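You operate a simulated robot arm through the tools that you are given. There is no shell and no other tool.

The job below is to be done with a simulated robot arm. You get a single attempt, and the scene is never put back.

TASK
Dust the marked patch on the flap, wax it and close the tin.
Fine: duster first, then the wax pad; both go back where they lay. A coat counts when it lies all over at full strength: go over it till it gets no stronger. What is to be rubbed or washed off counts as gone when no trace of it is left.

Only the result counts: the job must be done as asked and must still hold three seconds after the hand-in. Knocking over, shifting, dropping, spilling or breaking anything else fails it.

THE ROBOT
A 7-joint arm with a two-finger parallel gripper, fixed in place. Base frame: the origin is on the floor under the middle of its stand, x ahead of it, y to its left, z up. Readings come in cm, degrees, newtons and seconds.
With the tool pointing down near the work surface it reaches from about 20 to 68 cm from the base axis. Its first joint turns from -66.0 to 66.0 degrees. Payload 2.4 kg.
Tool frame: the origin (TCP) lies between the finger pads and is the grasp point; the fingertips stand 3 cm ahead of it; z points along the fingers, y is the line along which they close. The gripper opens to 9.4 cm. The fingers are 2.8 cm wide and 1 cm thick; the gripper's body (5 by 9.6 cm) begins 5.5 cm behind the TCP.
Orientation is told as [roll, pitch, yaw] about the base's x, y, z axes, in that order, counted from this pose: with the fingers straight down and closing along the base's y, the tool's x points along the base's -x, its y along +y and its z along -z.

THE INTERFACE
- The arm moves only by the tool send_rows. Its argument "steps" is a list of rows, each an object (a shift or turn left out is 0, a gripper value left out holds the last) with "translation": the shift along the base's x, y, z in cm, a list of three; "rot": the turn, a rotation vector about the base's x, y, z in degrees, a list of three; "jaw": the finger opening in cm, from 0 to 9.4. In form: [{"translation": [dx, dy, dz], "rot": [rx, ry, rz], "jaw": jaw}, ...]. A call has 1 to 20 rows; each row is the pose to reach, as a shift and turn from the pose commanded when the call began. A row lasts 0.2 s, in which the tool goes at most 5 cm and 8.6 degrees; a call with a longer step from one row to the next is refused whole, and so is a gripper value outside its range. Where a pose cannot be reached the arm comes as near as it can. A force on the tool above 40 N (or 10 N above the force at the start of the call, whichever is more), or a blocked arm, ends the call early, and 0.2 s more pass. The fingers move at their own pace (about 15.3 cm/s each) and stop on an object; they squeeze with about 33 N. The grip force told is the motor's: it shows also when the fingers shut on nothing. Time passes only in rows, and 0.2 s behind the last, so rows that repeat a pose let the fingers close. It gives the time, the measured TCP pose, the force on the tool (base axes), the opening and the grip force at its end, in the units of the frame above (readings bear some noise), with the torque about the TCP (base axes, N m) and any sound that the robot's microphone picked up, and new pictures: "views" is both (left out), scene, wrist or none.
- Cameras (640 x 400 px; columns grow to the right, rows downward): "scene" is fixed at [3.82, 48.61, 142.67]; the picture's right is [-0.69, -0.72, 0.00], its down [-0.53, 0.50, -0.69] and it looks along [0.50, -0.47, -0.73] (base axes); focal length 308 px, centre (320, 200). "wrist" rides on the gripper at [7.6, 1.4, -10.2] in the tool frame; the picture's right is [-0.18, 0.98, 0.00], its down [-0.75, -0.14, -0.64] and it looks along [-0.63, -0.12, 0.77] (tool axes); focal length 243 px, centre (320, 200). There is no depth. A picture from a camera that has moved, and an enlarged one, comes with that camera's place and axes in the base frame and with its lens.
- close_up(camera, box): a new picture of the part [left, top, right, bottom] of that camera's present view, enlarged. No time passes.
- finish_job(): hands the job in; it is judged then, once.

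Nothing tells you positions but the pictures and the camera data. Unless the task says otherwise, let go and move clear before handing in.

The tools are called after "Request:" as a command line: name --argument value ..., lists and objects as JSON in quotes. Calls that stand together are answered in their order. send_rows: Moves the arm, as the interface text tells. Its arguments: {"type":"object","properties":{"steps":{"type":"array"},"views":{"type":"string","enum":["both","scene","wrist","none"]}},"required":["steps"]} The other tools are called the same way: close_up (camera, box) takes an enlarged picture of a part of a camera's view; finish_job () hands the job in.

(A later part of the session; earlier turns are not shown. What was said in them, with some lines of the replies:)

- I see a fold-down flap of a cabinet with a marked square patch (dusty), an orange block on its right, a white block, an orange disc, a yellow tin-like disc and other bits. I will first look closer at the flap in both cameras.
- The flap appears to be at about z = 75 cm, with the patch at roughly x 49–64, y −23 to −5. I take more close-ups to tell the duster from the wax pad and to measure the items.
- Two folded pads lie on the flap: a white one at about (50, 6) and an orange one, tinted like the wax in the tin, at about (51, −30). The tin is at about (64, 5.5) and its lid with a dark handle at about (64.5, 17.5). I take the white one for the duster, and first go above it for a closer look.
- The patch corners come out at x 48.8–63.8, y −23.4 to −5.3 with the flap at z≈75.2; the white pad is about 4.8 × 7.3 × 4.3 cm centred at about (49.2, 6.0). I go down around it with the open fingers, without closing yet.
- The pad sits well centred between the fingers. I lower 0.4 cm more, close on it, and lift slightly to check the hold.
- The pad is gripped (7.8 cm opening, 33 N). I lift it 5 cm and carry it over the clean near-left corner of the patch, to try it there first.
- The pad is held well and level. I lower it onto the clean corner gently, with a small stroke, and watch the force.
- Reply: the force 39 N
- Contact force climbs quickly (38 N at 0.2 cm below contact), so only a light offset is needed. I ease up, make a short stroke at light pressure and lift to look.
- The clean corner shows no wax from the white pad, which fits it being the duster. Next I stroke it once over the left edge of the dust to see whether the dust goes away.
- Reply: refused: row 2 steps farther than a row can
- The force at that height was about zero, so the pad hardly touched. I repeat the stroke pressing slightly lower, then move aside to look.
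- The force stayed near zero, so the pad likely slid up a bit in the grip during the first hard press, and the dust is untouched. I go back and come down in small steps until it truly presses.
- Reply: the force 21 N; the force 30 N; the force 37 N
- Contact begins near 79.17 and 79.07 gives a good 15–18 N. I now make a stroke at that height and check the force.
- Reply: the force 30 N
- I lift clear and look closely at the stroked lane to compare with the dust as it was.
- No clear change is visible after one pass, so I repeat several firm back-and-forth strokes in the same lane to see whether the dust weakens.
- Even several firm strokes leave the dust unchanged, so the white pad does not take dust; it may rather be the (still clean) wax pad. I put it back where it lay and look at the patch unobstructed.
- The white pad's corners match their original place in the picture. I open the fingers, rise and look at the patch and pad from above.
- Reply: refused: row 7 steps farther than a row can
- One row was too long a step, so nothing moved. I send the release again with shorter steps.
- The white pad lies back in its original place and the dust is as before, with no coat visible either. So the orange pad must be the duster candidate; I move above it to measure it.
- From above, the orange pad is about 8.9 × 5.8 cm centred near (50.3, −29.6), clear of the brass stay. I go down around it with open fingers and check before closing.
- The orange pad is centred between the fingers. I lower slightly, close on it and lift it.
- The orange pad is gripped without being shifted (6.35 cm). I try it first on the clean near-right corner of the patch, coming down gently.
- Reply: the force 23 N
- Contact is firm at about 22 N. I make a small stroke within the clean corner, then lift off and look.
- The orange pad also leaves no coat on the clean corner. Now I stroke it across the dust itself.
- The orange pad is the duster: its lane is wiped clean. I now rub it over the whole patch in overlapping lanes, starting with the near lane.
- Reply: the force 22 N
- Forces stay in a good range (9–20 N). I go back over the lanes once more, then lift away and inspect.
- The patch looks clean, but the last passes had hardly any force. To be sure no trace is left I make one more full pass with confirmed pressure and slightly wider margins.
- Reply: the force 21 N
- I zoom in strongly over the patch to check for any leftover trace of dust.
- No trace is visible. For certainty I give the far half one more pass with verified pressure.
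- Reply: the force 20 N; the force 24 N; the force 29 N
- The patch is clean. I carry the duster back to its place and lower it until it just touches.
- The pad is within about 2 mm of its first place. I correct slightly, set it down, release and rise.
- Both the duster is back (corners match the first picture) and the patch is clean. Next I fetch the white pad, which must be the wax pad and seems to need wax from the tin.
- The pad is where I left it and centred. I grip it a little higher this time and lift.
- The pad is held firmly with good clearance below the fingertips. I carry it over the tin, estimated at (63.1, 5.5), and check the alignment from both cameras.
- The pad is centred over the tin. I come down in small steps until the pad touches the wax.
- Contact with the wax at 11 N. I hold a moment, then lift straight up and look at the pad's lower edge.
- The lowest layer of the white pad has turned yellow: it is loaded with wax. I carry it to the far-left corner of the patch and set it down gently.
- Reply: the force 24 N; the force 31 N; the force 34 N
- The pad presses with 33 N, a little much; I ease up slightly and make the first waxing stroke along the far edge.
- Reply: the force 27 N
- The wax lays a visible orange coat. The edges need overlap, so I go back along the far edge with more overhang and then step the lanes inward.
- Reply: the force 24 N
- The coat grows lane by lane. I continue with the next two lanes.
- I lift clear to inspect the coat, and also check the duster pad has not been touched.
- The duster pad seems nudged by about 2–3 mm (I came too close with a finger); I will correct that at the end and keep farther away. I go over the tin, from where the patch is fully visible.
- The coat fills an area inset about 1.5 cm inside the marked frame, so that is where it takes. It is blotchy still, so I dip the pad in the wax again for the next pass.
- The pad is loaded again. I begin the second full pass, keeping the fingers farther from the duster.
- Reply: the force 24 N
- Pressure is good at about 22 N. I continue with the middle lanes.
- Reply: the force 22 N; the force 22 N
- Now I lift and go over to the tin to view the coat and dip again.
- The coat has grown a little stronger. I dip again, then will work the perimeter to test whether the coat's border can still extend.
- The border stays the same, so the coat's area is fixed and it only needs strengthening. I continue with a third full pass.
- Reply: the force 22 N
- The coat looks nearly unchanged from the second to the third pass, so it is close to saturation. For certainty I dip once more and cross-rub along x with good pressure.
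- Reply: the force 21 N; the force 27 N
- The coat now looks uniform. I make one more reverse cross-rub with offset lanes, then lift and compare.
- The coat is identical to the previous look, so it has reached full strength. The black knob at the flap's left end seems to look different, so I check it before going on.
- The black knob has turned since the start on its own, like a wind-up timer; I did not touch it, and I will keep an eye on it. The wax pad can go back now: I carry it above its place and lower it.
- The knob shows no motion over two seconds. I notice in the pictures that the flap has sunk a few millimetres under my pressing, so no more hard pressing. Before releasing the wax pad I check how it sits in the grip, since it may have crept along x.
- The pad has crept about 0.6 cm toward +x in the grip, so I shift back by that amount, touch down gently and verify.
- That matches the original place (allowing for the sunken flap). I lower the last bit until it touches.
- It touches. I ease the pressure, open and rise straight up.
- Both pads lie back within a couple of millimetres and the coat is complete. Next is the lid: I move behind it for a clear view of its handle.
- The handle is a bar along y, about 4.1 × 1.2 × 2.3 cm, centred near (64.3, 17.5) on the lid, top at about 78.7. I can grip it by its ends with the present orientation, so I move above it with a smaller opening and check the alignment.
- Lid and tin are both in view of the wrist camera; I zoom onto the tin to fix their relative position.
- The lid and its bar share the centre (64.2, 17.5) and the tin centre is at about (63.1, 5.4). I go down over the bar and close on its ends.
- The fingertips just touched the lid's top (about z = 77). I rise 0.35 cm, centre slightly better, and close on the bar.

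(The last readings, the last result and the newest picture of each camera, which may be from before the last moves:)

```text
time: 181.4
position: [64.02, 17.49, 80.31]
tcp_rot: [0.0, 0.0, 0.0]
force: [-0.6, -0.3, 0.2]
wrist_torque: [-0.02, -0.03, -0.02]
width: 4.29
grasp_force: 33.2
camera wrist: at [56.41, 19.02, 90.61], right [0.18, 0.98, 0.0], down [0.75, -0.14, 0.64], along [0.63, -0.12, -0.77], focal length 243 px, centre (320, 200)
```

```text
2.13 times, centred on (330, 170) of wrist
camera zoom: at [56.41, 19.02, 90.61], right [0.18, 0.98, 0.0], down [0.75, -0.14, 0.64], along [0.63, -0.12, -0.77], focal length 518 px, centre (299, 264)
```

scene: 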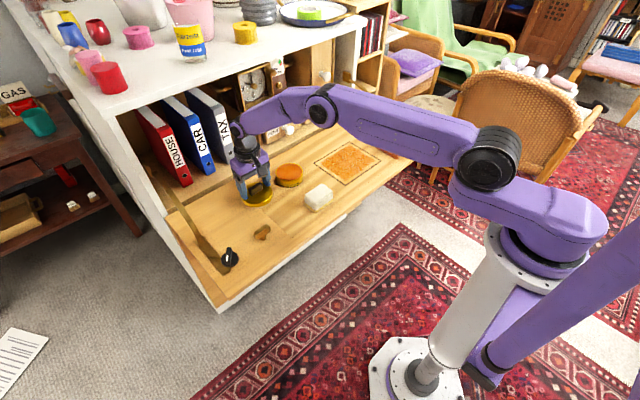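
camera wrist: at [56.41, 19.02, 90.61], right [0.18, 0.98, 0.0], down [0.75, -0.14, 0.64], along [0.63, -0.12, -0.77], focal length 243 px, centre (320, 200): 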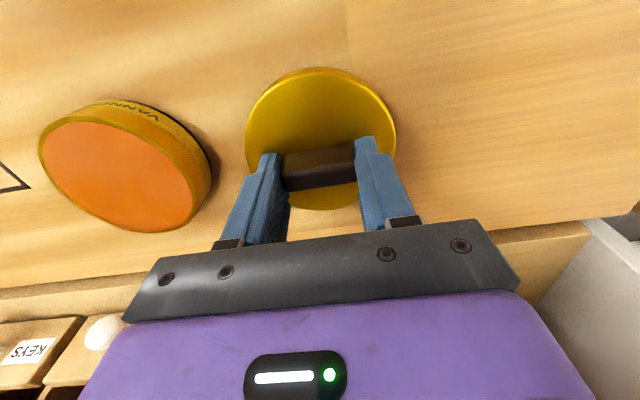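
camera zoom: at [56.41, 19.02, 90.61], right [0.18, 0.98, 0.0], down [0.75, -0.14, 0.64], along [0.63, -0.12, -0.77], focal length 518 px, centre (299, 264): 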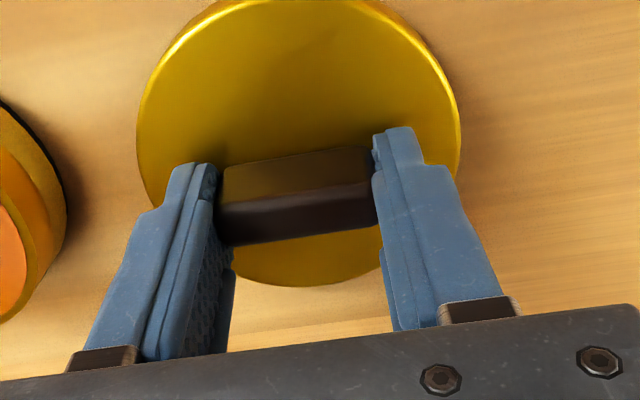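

The bar is gripped (4.29 cm). I lift the lid slowly and check how it hangs.

Request:
send_rows --steps '[{"translation": [0, 0, 1], "jaw": 2}, {"translation": [0, 0, 3]}, {"translation": [0, 0, 5]}, {"translation": [0, 0, 7]}, {"translation": [0, 0, 7]}]' --views "both"

Request:
close_up --camera "scene" --box '[222, 136, 322, 206]'

Request:
close_up --camera "wrist" --box '[180, 60, 480, 260]'

```text
time: 182.6
position: [64.13, 17.52, 87.38]
tcp_rot: [0.0, 0.0, 0.0]
force: [0.0, 0.5, -0.6]
wrist_torque: [0.01, 0.01, 0.02]
width: 4.26
grasp_force: 32.7
camera wrist: at [56.42, 19.02, 97.67], right [0.18, 0.98, 0.0], down [0.75, -0.14, 0.64], along [0.63, -0.12, -0.77], focal length 243 px, centre (320, 200)
```

scene: 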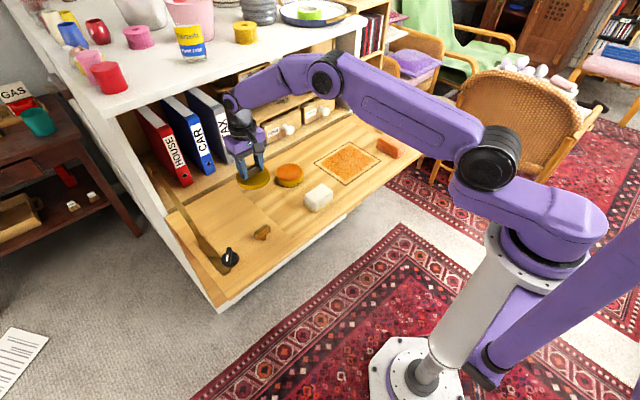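
wrist: 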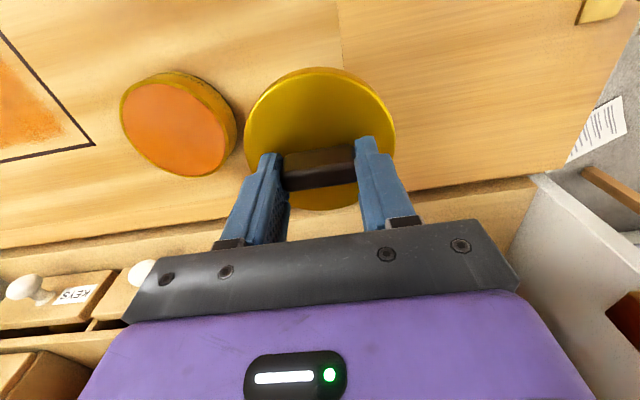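

```text
5.71 times, centred on (272, 171) of scene
camera zoom: at [3.82, 48.62, 142.67], right [-0.69, -0.72, 0.0], down [-0.53, 0.5, -0.69], along [0.5, -0.47, -0.73], focal length 1762 px, centre (594, 366)
```

zoom: 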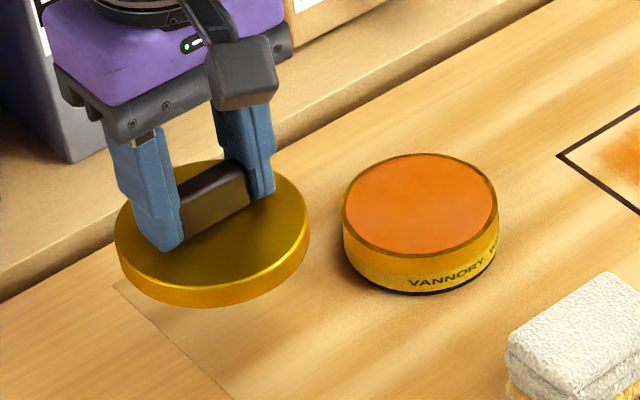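

```text
2.00 times, centred on (330, 160) of wrist
camera zoom: at [56.42, 19.02, 97.67], right [0.18, 0.98, 0.0], down [0.75, -0.14, 0.64], along [0.63, -0.12, -0.77], focal length 485 px, centre (300, 280)
```

zoom: 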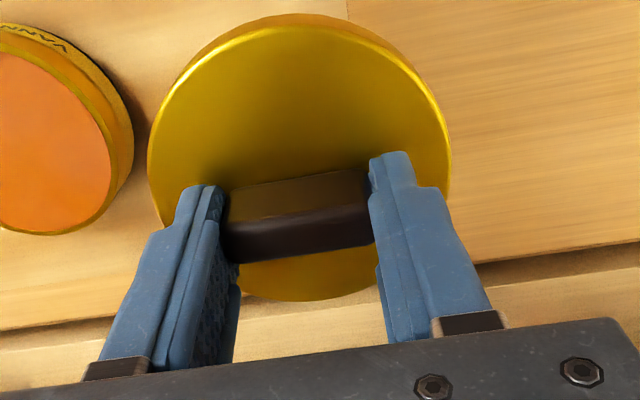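

The lid hangs level. I zoom on the tin once more from here for its exact centre.

Request:
close_up --camera "wrist" --box '[100, 60, 250, 190]'

```text
3.08 times, centred on (175, 125) of wrist
camera zoom: at [56.42, 19.02, 97.67], right [0.18, 0.98, 0.0], down [0.75, -0.14, 0.64], along [0.63, -0.12, -0.77], focal length 746 px, centre (766, 431)
```

zoom: 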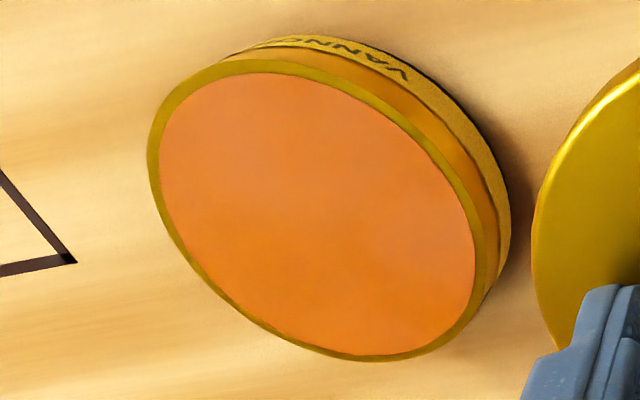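

Relative to the lid the tin lies at (−0.9, −12.1). I carry the lid over the tin and stop a good centimetre above it to verify.

Request:
send_rows --steps '[{"translation": [-0.3, -4, 0]}, {"translation": [-0.6, -8, 0]}, {"translation": [-0.9, -12.1, 0]}, {"translation": [-0.9, -12.1, -1.5]}, {"translation": [-0.9, -12.1, -2.4]}, {"translation": [-0.9, -12.1, -2.4]}]' --views "both"

Request:
close_up --camera "scene" --box '[250, 140, 330, 200]'

Request:
close_up --camera "wrist" --box '[220, 40, 420, 220]'

```text
time: 184.0
position: [63.21, 5.33, 84.85]
tcp_rot: [-0.2, 0.1, 0.0]
force: [-1.4, -0.2, -0.6]
wrist_torque: [0.01, 0.01, 0.02]
width: 4.28
grasp_force: 33.4
camera wrist: at [55.5, 6.92, 95.19], right [0.18, 0.98, 0.0], down [0.75, -0.14, 0.64], along [0.63, -0.12, -0.77], focal length 243 px, centre (320, 200)
```

scene: 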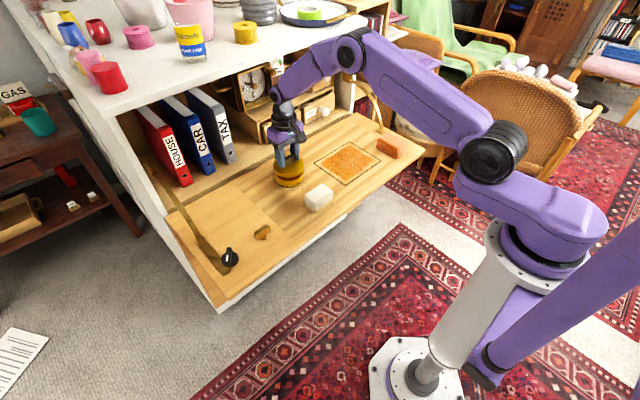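
wrist: 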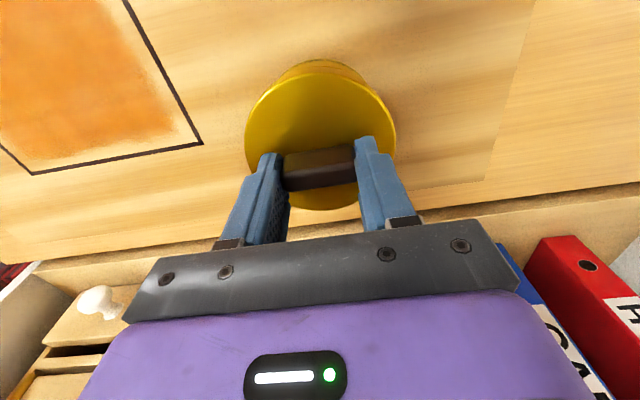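

```text
6.67 times, centred on (290, 170) of scene
camera zoom: at [3.83, 48.61, 142.67], right [-0.69, -0.72, 0.0], down [-0.53, 0.5, -0.69], along [0.5, -0.47, -0.73], focal length 2055 px, centre (520, 400)
```

zoom: 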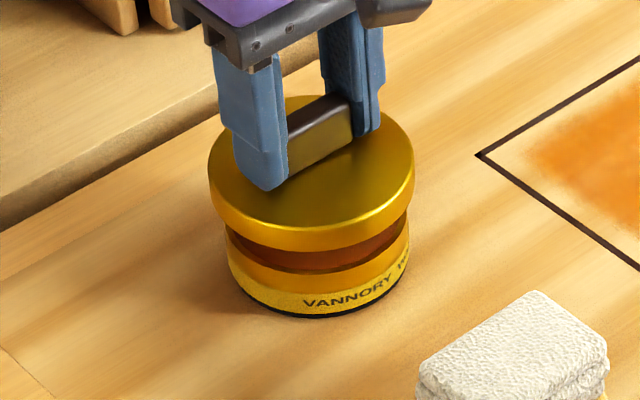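

```text
2.22 times, centred on (320, 130) of wrist
camera zoom: at [55.5, 6.92, 95.19], right [0.18, 0.98, 0.0], down [0.75, -0.14, 0.64], along [0.63, -0.12, -0.77], focal length 539 px, centre (320, 356)
```

zoom: 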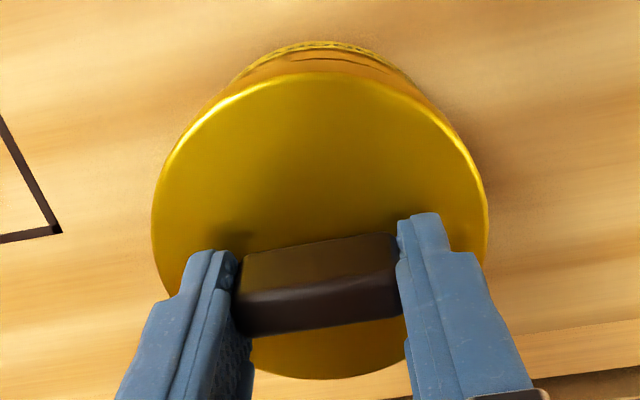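

Request:
close_up --camera "scene" --box '[272, 152, 316, 192]'

Request:
close_up --camera "wrist" --box '[240, 50, 400, 150]'

```text
10.00 times, centred on (294, 172) of scene
camera zoom: at [3.83, 48.61, 142.67], right [-0.69, -0.72, 0.0], down [-0.53, 0.5, -0.69], along [0.5, -0.47, -0.73], focal length 3083 px, centre (580, 480)
```

zoom: 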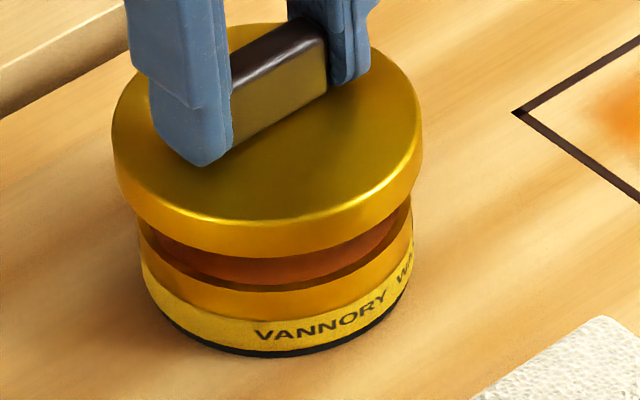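

```text
4.00 times, centred on (320, 100) of wrist
camera zoom: at [55.5, 6.92, 95.19], right [0.18, 0.98, 0.0], down [0.75, -0.14, 0.64], along [0.63, -0.12, -0.77], focal length 970 px, centre (320, 600)
```

zoom: 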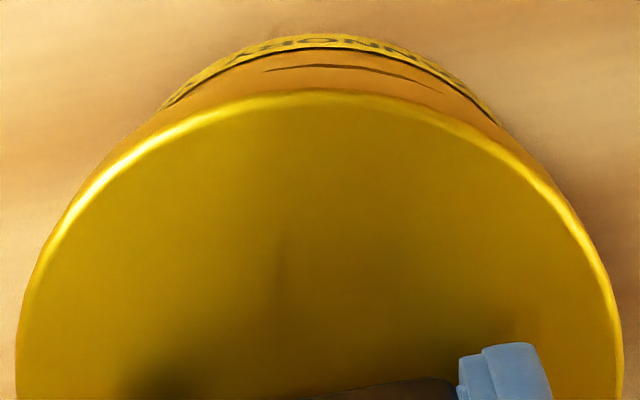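

The lid's edges are within about 1 mm of the tin's centre in both views. I lower it in steps while watching the force.

Request:
send_rows --steps '[{"translation": [0, 0, -0.5]}, {"translation": [0, 0, -0.9]}, {"translation": [0, 0, -1.1]}]' --views "none"

Request:
send_rows --steps '[{"translation": [0, 0, -0.1]}, {"translation": [0, 0, -0.2]}]' --views "none"

```text
time: 184.8
position: [63.14, 5.35, 83.89]
tcp_rot: [0.0, 0.0, 0.0]
force: [0.3, 0.2, 0.1]
wrist_torque: [-0.01, 0.01, 0.01]
width: 4.31
grasp_force: 32.9
```

```text
time: 185.4
position: [63.17, 5.53, 83.59]
tcp_rot: [0.0, 0.0, 0.0]
force: [-0.7, -0.4, -0.8]
wrist_torque: [-0.01, -0.02, 0.02]
width: 4.3
grasp_force: 33.2
```

Request:
send_rows --steps '[{"translation": [0, 0, -0.1]}, {"translation": [0, 0, -0.2]}]' --views "none"

Request:
close_up --camera "scene" --box '[272, 152, 316, 192]'

```text
time: 186.0
position: [63.18, 5.34, 83.5]
tcp_rot: [0.0, 0.0, 0.0]
force: [0.0, -0.1, 0.4]
wrist_torque: [0.05, -0.02, -0.02]
width: 4.3
grasp_force: 33.4
```

```text
10.00 times, centred on (294, 172) of scene
camera zoom: at [3.82, 48.62, 142.67], right [-0.69, -0.72, 0.0], down [-0.53, 0.5, -0.69], along [0.5, -0.47, -0.73], focal length 3083 px, centre (580, 480)
```

zoom: 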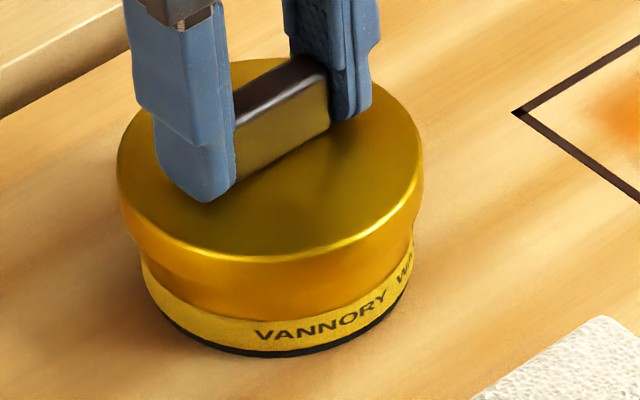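

The lid is just about at the tin's rim. I continue in small steps.

Request:
send_rows --steps '[{"translation": [0, 0, -0.08]}, {"translation": [0, 0, -0.15]}]' --views "none"

Request:
send_rows --steps '[{"translation": [0, 0, -0.08]}, {"translation": [0, 0, -0.12]}]' --views "none"

```text
time: 186.6
position: [63.27, 5.39, 83.29]
tcp_rot: [0.0, 0.0, 0.0]
force: [-0.3, -0.2, -0.6]
wrist_torque: [-0.01, 0.02, 0.0]
width: 4.31
grasp_force: 32.6
```

```text
time: 187.2
position: [63.19, 5.42, 83.19]
tcp_rot: [0.0, 0.0, 0.1]
force: [-0.6, -0.2, 5.2]
wrist_torque: [0.05, 0.26, 0.05]
width: 4.26
grasp_force: 33.5
```

Contact at 5 N. I look closely at how the lid sits.

Request:
close_up --camera "scene" --box '[272, 152, 316, 192]'

Request:
close_up --camera "wrist" --box '[240, 50, 400, 150]'

```text
10.00 times, centred on (294, 172) of scene
camera zoom: at [3.81, 48.61, 142.68], right [-0.69, -0.72, 0.0], down [-0.53, 0.5, -0.69], along [0.5, -0.47, -0.73], focal length 3083 px, centre (580, 480)
```

zoom: 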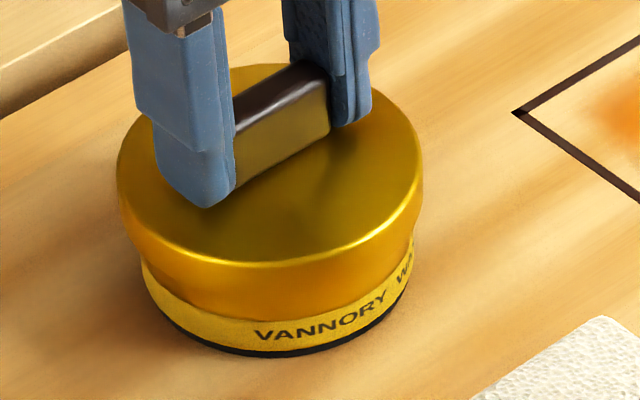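

```text
4.00 times, centred on (320, 100) of wrist
camera zoom: at [55.53, 6.93, 93.51], right [0.18, 0.98, 0.0], down [0.75, -0.14, 0.64], along [0.63, -0.12, -0.77], focal length 970 px, centre (320, 600)
```

zoom: 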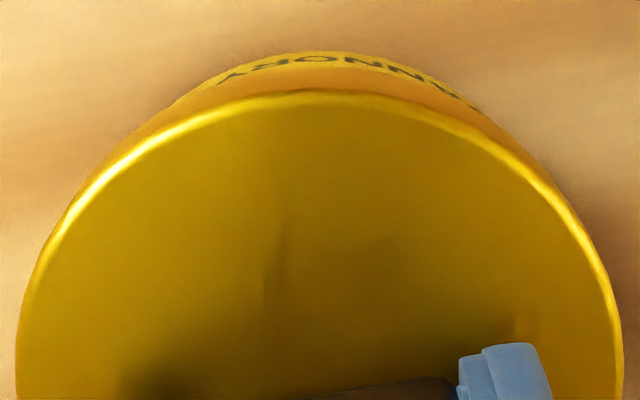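

The torque tells that the touch is on the near (−x) side only, so the lid is slightly too far in +x. I lift a hair, shift −0.15 cm in x and try again.

Request:
send_rows --steps '[{"translation": [0, 0, 0.15]}, {"translation": [-0.15, 0, 0.15]}, {"translation": [-0.15, 0, 0.05]}, {"translation": [-0.15, 0, 0]}]' --views "none"

Request:
send_rows --steps '[{"translation": [0, 0, -0.06]}]' --views "none"

```text
time: 188.2
position: [62.99, 5.41, 83.2]
tcp_rot: [0.0, 0.0, 0.0]
force: [-1.5, 0.2, 5.1]
wrist_torque: [0.23, 0.08, 0.08]
width: 4.3
grasp_force: 33.5
```

```text
time: 188.6
position: [62.99, 5.39, 83.09]
tcp_rot: [-0.1, -0.1, 0.0]
force: [-3.6, -0.3, 11.8]
wrist_torque: [0.53, 0.2, 0.19]
width: 4.3
grasp_force: 33.5
```

Now the touch is on the +y side, so the lid must go slightly toward +y. I lift a hair, shift +0.12 cm and retry.

Request:
send_rows --steps '[{"translation": [0, 0, 0.2]}, {"translation": [0, 0.12, 0.2]}, {"translation": [0, 0.12, 0.06]}, {"translation": [0, 0.12, 0]}]' --views "none"

Request:
send_rows --steps '[{"translation": [0, 0, -0.08]}]' --views "none"

```text
time: 189.6
position: [63.09, 5.51, 83.05]
tcp_rot: [0.0, 0.0, 0.0]
force: [0.3, -0.3, 0.3]
wrist_torque: [0.02, 0.0, -0.03]
width: 4.31
grasp_force: 33.1
```

```text
time: 190.0
position: [62.95, 5.55, 83.09]
tcp_rot: [0.0, 0.0, 0.0]
force: [0.2, -0.2, 0.1]
wrist_torque: [-0.03, -0.03, 0.03]
width: 4.28
grasp_force: 33.1
```

Free now: the lid slips over the rim. I keep lowering in small steps.

Request:
send_rows --steps '[{"translation": [0, 0, -0.1]}, {"translation": [0, 0, -0.2]}]' --views "none"

Request:
send_rows --steps '[{"translation": [0, 0, -0.1]}, {"translation": [0, 0, -0.2]}]' --views "none"

```text
time: 190.6
position: [63.06, 5.49, 82.84]
tcp_rot: [0.1, 0.0, 0.0]
force: [-0.3, 0.0, -0.4]
wrist_torque: [-0.03, 0.03, -0.02]
width: 4.27
grasp_force: 32.8
```

```text
time: 191.2
position: [63.08, 5.42, 82.67]
tcp_rot: [0.0, 0.0, 0.1]
force: [0.9, 1.0, -0.8]
wrist_torque: [0.02, 0.0, 0.02]
width: 4.28
grasp_force: 33.7
```

Request:
send_rows --steps '[{"translation": [0, 0, -0.1]}, {"translation": [0, 0, -0.15]}]' --views "none"

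Request:
close_up --camera "scene" --box '[272, 152, 316, 192]'

```text
time: 191.8
position: [63.04, 5.51, 82.46]
tcp_rot: [0.0, 0.0, 0.0]
force: [0.3, -0.6, -1.0]
wrist_torque: [0.01, -0.01, 0.0]
width: 4.28
grasp_force: 33.1
```

```text
10.00 times, centred on (294, 172) of scene
camera zoom: at [3.82, 48.62, 142.67], right [-0.69, -0.72, 0.0], down [-0.53, 0.5, -0.69], along [0.5, -0.47, -0.73], focal length 3083 px, centre (580, 480)
```

zoom: 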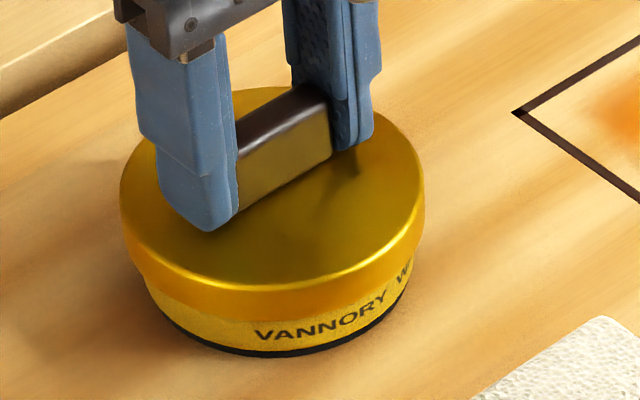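

Request:
send_rows --steps '[{"translation": [0, 0, -0.1]}, {"translation": [0, 0, -0.15]}]' --views "none"

Request:
send_rows --steps '[{"translation": [0, 0, -0.08]}, {"translation": [0, 0, -0.12]}]' --views "none"

```text
time: 192.4
position: [62.98, 5.53, 82.22]
tcp_rot: [0.0, 0.0, -0.1]
force: [1.4, -0.3, -2.5]
wrist_torque: [-0.08, 0.01, 0.05]
width: 4.25
grasp_force: 32.7
```

```text
time: 193.0
position: [63.09, 5.49, 82.19]
tcp_rot: [0.0, 0.0, 0.1]
force: [0.4, -0.9, -2.1]
wrist_torque: [-0.09, 0.01, 0.01]
width: 4.27
grasp_force: 32.6
```

Request:
send_rows --steps '[{"translation": [0, 0, -0.08]}, {"translation": [0, 0, -0.12]}]' --views "none"

Request:
close_up --camera "scene" --box '[272, 152, 316, 192]'

```text
time: 193.6
position: [63.03, 5.43, 82.11]
tcp_rot: [0.1, 0.0, 0.0]
force: [-0.5, -2.5, 1.8]
wrist_torque: [-0.1, 0.07, 0.01]
width: 4.27
grasp_force: 33.0
```

```text
10.00 times, centred on (294, 172) of scene
camera zoom: at [3.82, 48.61, 142.68], right [-0.69, -0.72, 0.0], down [-0.53, 0.5, -0.69], along [0.5, -0.47, -0.73], focal length 3083 px, centre (580, 480)
```

zoom: 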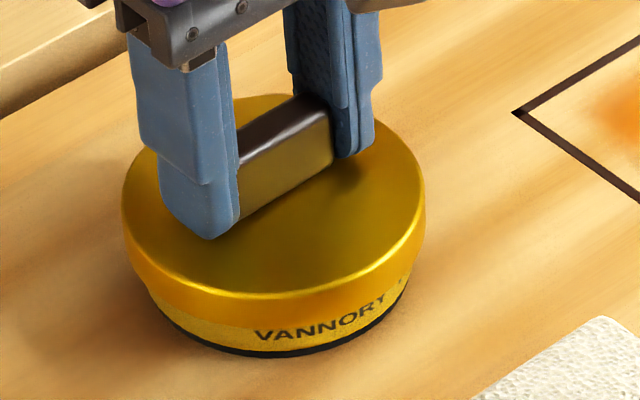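

Request:
send_rows --steps '[{"translation": [0, 0, -0.07]}]' --views "none"

Request:
send_rows --steps '[{"translation": [0, 0, -0.06]}]' --views "none"

```text
time: 194.0
position: [62.97, 5.47, 82.12]
tcp_rot: [0.1, 0.0, 0.0]
force: [-3.3, -1.2, 10.5]
wrist_torque: [-0.08, 0.2, -0.01]
width: 4.28
grasp_force: 32.8
```

```text
time: 194.4
position: [63.04, 5.46, 81.98]
tcp_rot: [0.0, 0.0, -0.1]
force: [-7.1, -1.3, 20.1]
wrist_torque: [-0.1, 0.4, 0.01]
width: 4.28
grasp_force: 33.2
```

The lid seats evenly now (20 N with the force near the centre). I give one slightly firmer push to be sure it is fully on, then release.

Request:
send_rows --steps '[{"translation": [0, 0, -0.05]}, {"translation": [0, 0, -0.05]}]' --views "none"

Request:
close_up --camera "scene" --box '[272, 152, 316, 192]'

```text
time: 195.0
position: [62.95, 5.5, 82.03]
tcp_rot: [-0.1, -0.2, -0.1]
force: [-10.4, -2.2, 34.0]
wrist_torque: [-0.07, 0.44, 0.01]
width: 4.27
grasp_force: 32.8
```

```text
10.00 times, centred on (294, 172) of scene
camera zoom: at [3.73, 48.6, 142.68], right [-0.69, -0.72, 0.0], down [-0.53, 0.5, -0.69], along [0.5, -0.47, -0.73], focal length 3083 px, centre (580, 480)
```

zoom: 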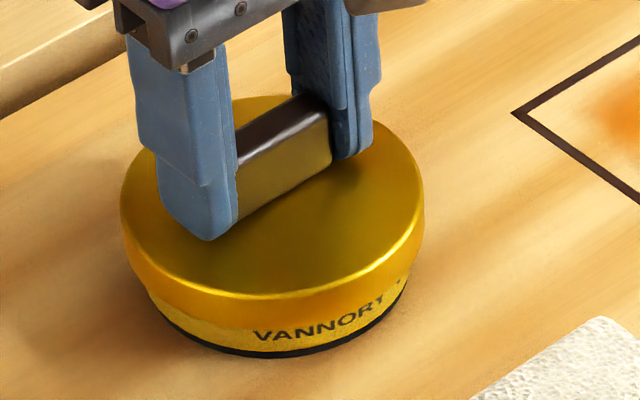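

The lid is firmly seated. I take off the load, open the fingers and rise straight up.

Request:
send_rows --steps '[{"translation": [0, 0, 0.08], "jaw": 2}, {"translation": [0, 0, 0.15], "jaw": 2}, {"translation": [0, 0, 0.15], "jaw": 7}, {"translation": [0, 0, 0.15], "jaw": 7}, {"translation": [0, 0, 2], "jaw": 7}, {"translation": [0, 0, 5]}, {"translation": [0, 0, 8]}, {"translation": [-3, 0, 11]}, {"translation": [-7, 0, 13]}, {"translation": [-7, 0, 13]}]' --views "both"

Request:
close_up --camera "scene" --box '[262, 152, 326, 200]'

Request:
close_up --camera "wrist" --box '[240, 100, 400, 230]'

```text
time: 197.2
position: [55.96, 5.52, 94.97]
tcp_rot: [-0.1, 0.1, 0.1]
force: [0.2, -0.4, 0.4]
wrist_torque: [-0.02, -0.01, -0.02]
width: 7.0
grasp_force: 0.0
camera wrist: at [48.35, 7.03, 105.23], right [0.18, 0.98, 0.0], down [0.75, -0.14, 0.64], along [0.63, -0.12, -0.77], focal length 243 px, centre (320, 200)
```

scene: 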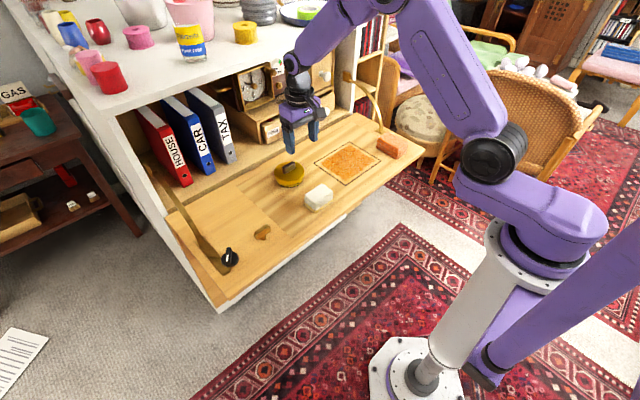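
wrist: 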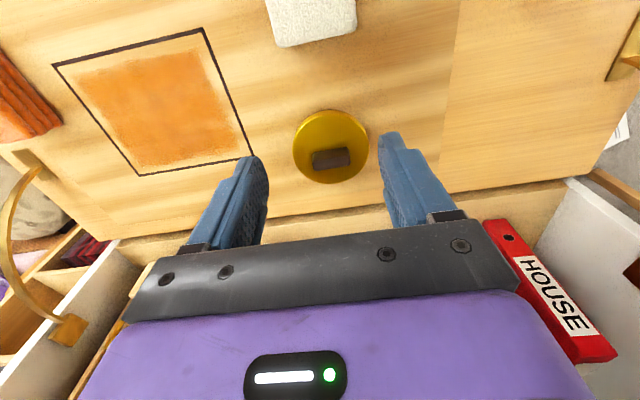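

```text
8.33 times, centred on (294, 176) of scene
camera zoom: at [3.82, 48.61, 142.67], right [-0.69, -0.72, 0.0], down [-0.53, 0.5, -0.69], along [0.5, -0.47, -0.73], focal length 2569 px, centre (537, 400)
```

zoom: 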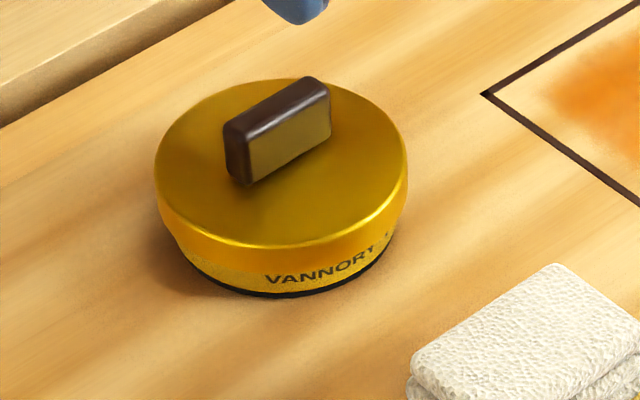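

```text
3.08 times, centred on (320, 165) of wrist
camera zoom: at [48.35, 7.03, 105.23], right [0.18, 0.98, 0.0], down [0.75, -0.14, 0.64], along [0.63, -0.12, -0.77], focal length 746 px, centre (320, 308)
```

zoom: 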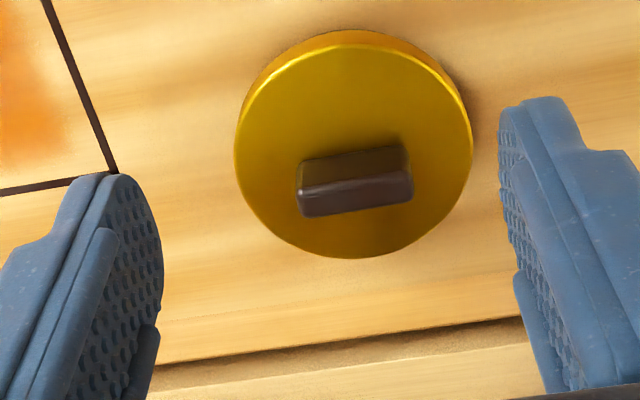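

The tin is closed. I inspect the coat once more from above, and the duster's place and the knob.

Request:
close_up --camera "wrist" --box '[40, 20, 270, 185]'

Request:
close_up --camera "scene" --box '[304, 130, 384, 190]'

Request:
close_up --camera "scene" --box '[200, 220, 280, 280]'

Request:
close_up --camera "scene" --box '[360, 120, 424, 160]'

```text
2.42 times, centred on (155, 102) of wrist
camera zoom: at [48.35, 7.03, 105.23], right [0.18, 0.98, 0.0], down [0.75, -0.14, 0.64], along [0.63, -0.12, -0.77], focal length 588 px, centre (720, 436)
```

zoom: 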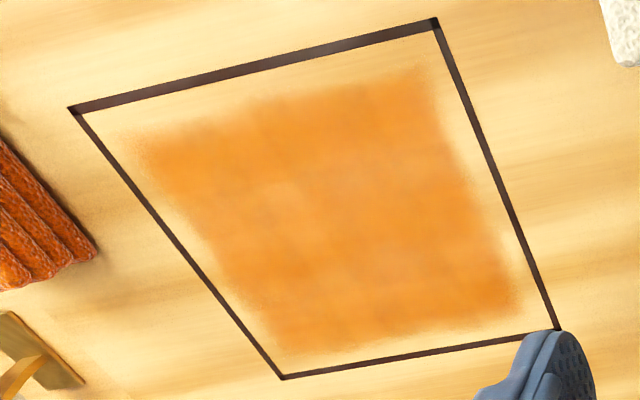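

```text
6.67 times, centred on (344, 160) of scene
camera zoom: at [3.82, 48.61, 142.67], right [-0.69, -0.72, 0.0], down [-0.53, 0.5, -0.69], along [0.5, -0.47, -0.73], focal length 2055 px, centre (160, 467)
```

zoom: 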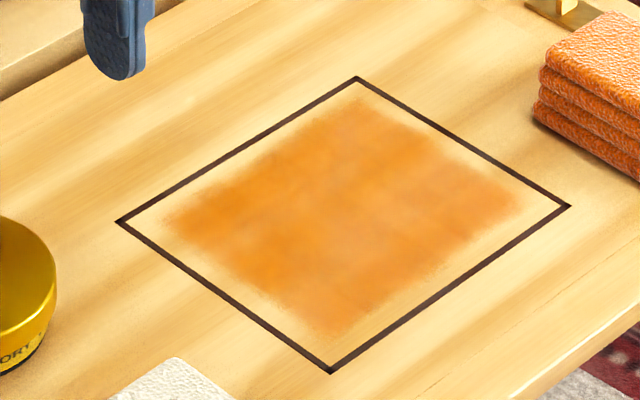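

```text
6.67 times, centred on (240, 250) of scene
camera zoom: at [3.82, 48.61, 142.67], right [-0.69, -0.72, 0.0], down [-0.53, 0.5, -0.69], along [0.5, -0.47, -0.73], focal length 2055 px, centre (853, -133)
```

zoom: 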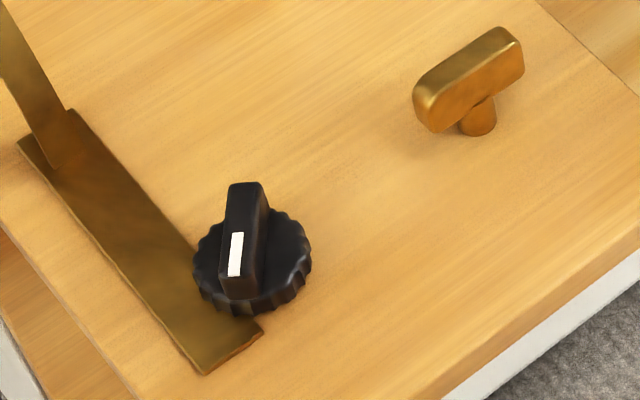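

```text
10.00 times, centred on (392, 140) of scene
camera zoom: at [3.82, 48.61, 142.67], right [-0.69, -0.72, 0.0], down [-0.53, 0.5, -0.69], along [0.5, -0.47, -0.73], focal length 3083 px, centre (-400, 800)
```

zoom: 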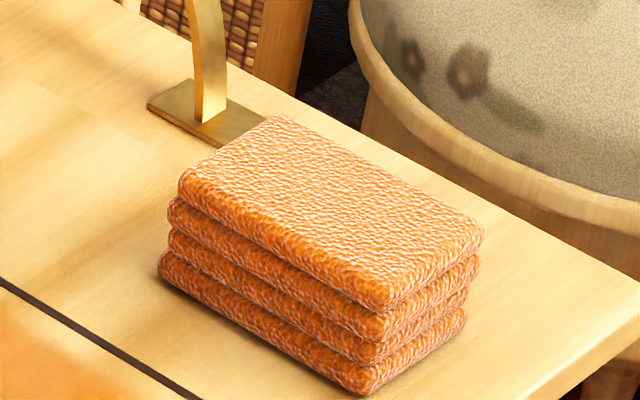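

The tin is closed and the knob stays put. I compare the coat's tone at high magnification in several places to be sure it is even.

Request:
close_up --camera "scene" --box '[324, 144, 356, 164]'

Request:
close_up --camera "scene" --box '[348, 144, 380, 164]'

Request:
close_up --camera "scene" --box '[334, 158, 366, 182]'

```text
16.00 times, centred on (340, 154) of scene
camera zoom: at [3.82, 48.61, 142.67], right [-0.69, -0.72, 0.0], down [-0.53, 0.5, -0.69], along [0.5, -0.47, -0.73], focal length 4933 px, centre (0, 936)
```

zoom: 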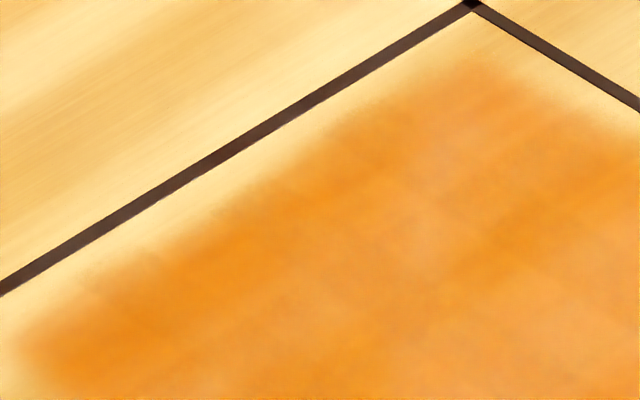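

```text
16.00 times, centred on (364, 154) of scene
camera zoom: at [3.82, 48.61, 142.67], right [-0.69, -0.72, 0.0], down [-0.53, 0.5, -0.69], along [0.5, -0.47, -0.73], focal length 4933 px, centre (-384, 936)
```

zoom: 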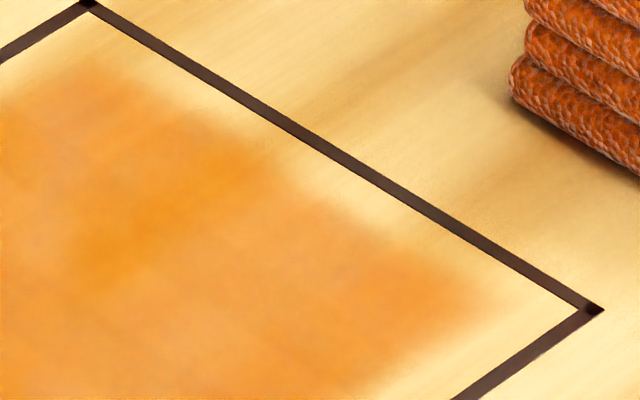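

```text
16.00 times, centred on (350, 170) of scene
camera zoom: at [3.82, 48.61, 142.67], right [-0.69, -0.72, 0.0], down [-0.53, 0.5, -0.69], along [0.5, -0.47, -0.73], focal length 4933 px, centre (-160, 680)
```

zoom: 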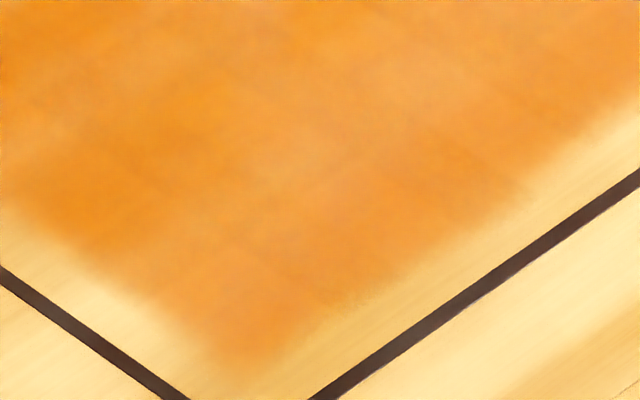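

The mottled tone is the same as after the earlier passes, so the coat is saturated; pads and tin are in place. I move the arm well clear and take a last look at the whole scene.

Request:
send_rows --steps '[{"translation": [-4, -2, 2]}, {"translation": [-8, -4, 4]}, {"translation": [-12, -6, 6]}, {"translation": [-16, -8, 8]}, {"translation": [-20, -10, 10]}, {"translation": [-20, -10, 10]}, {"translation": [-20, -10, 10]}]' --views "both"

Request:
close_up --camera "scene" --box '[220, 110, 440, 248]'

Request:
close_up --camera "scene" --box '[325, 140, 373, 175]'

```text
time: 198.8
position: [35.92, -4.57, 105.09]
tcp_rot: [-0.1, 0.0, 0.1]
force: [0.0, -0.3, 0.5]
wrist_torque: [0.01, 0.01, -0.01]
width: 6.99
grasp_force: 0.1
camera wrist: at [28.33, -3.01, 115.28], right [0.18, 0.98, 0.0], down [0.75, -0.14, 0.64], along [0.63, -0.12, -0.77], focal length 243 px, centre (320, 200)
```

scene: 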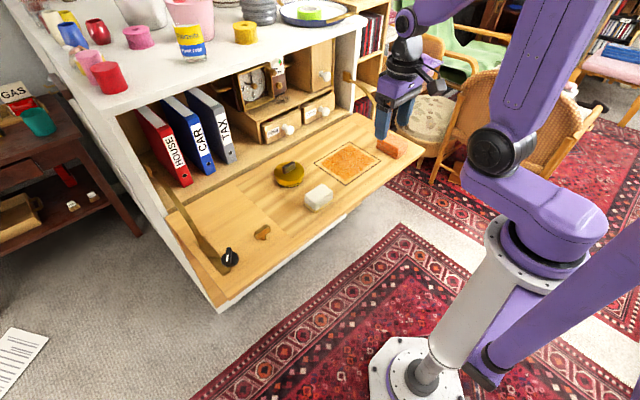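
wrist: 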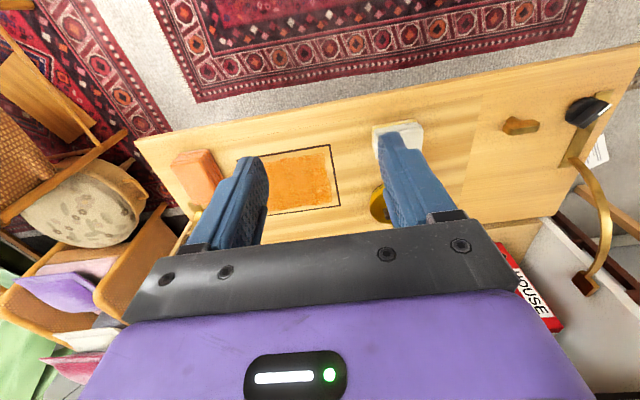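

```text
2.90 times, centred on (330, 179) of scene
camera zoom: at [3.82, 48.61, 142.67], right [-0.69, -0.72, 0.0], down [-0.53, 0.5, -0.69], along [0.5, -0.47, -0.73], focal length 894 px, centre (291, 261)
```

zoom: 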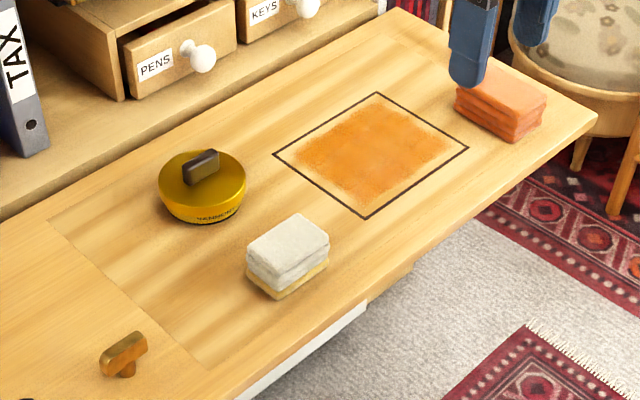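

```text
11.43 times, centred on (349, 158) of scene
camera zoom: at [3.82, 48.61, 142.67], right [-0.69, -0.72, 0.0], down [-0.53, 0.5, -0.69], along [0.5, -0.47, -0.73], focal length 3524 px, centre (-11, 686)
```

zoom: 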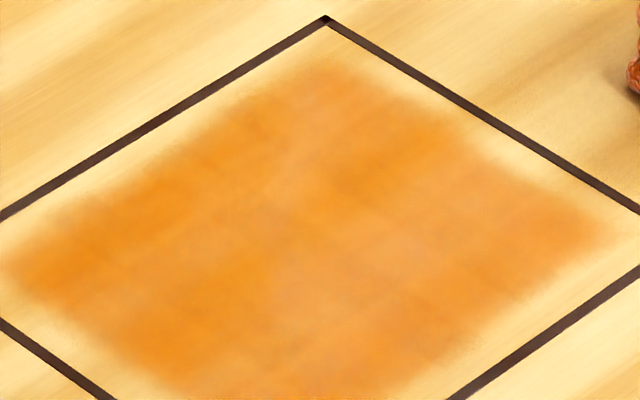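

All is as asked: the patch is dusted and evenly waxed, both pads lie back in their places, the lid sits on the tin, and the arm is clear with open fingers. I hand the job in.

Request:
finish_job

```text
The job is handed in.
```

The job is handed in: the patch was dusted and waxed, the tin is closed, and both pads are back in their places. I don't have the judge's result.

- **Dusting:** The orange pad turned out to be the duster. I first took the white one for it and rubbed it dry over the dust, which did nothing. No trace of dust was visible before waxing.
- **Waxing:** I dipped the white pad in the tin four times and made four passes. The coat looked the same after the last passes, so I took it to be at full strength. It only takes in an area about 1.5 cm inside the marked frame. Rubbing past that edge did not widen it.
- **Tin:** The lid slid over the rim and held under a firm push of 34 N.
- **Pads:** The white pad is within about 0.15 cm of its first spot. I brushed the orange pad with a finger while waxing and left it about 0.25 cm off.
- **Flap:** Rubbing pressed the flap down by roughly 0.4 cm near the patch's near edge, and I did not raise it again.
- **Black knob:** The knob at the flap's left end turned about 37° during the job. I never touched it. It was still creeping afterwards, so I took it for a running timer.
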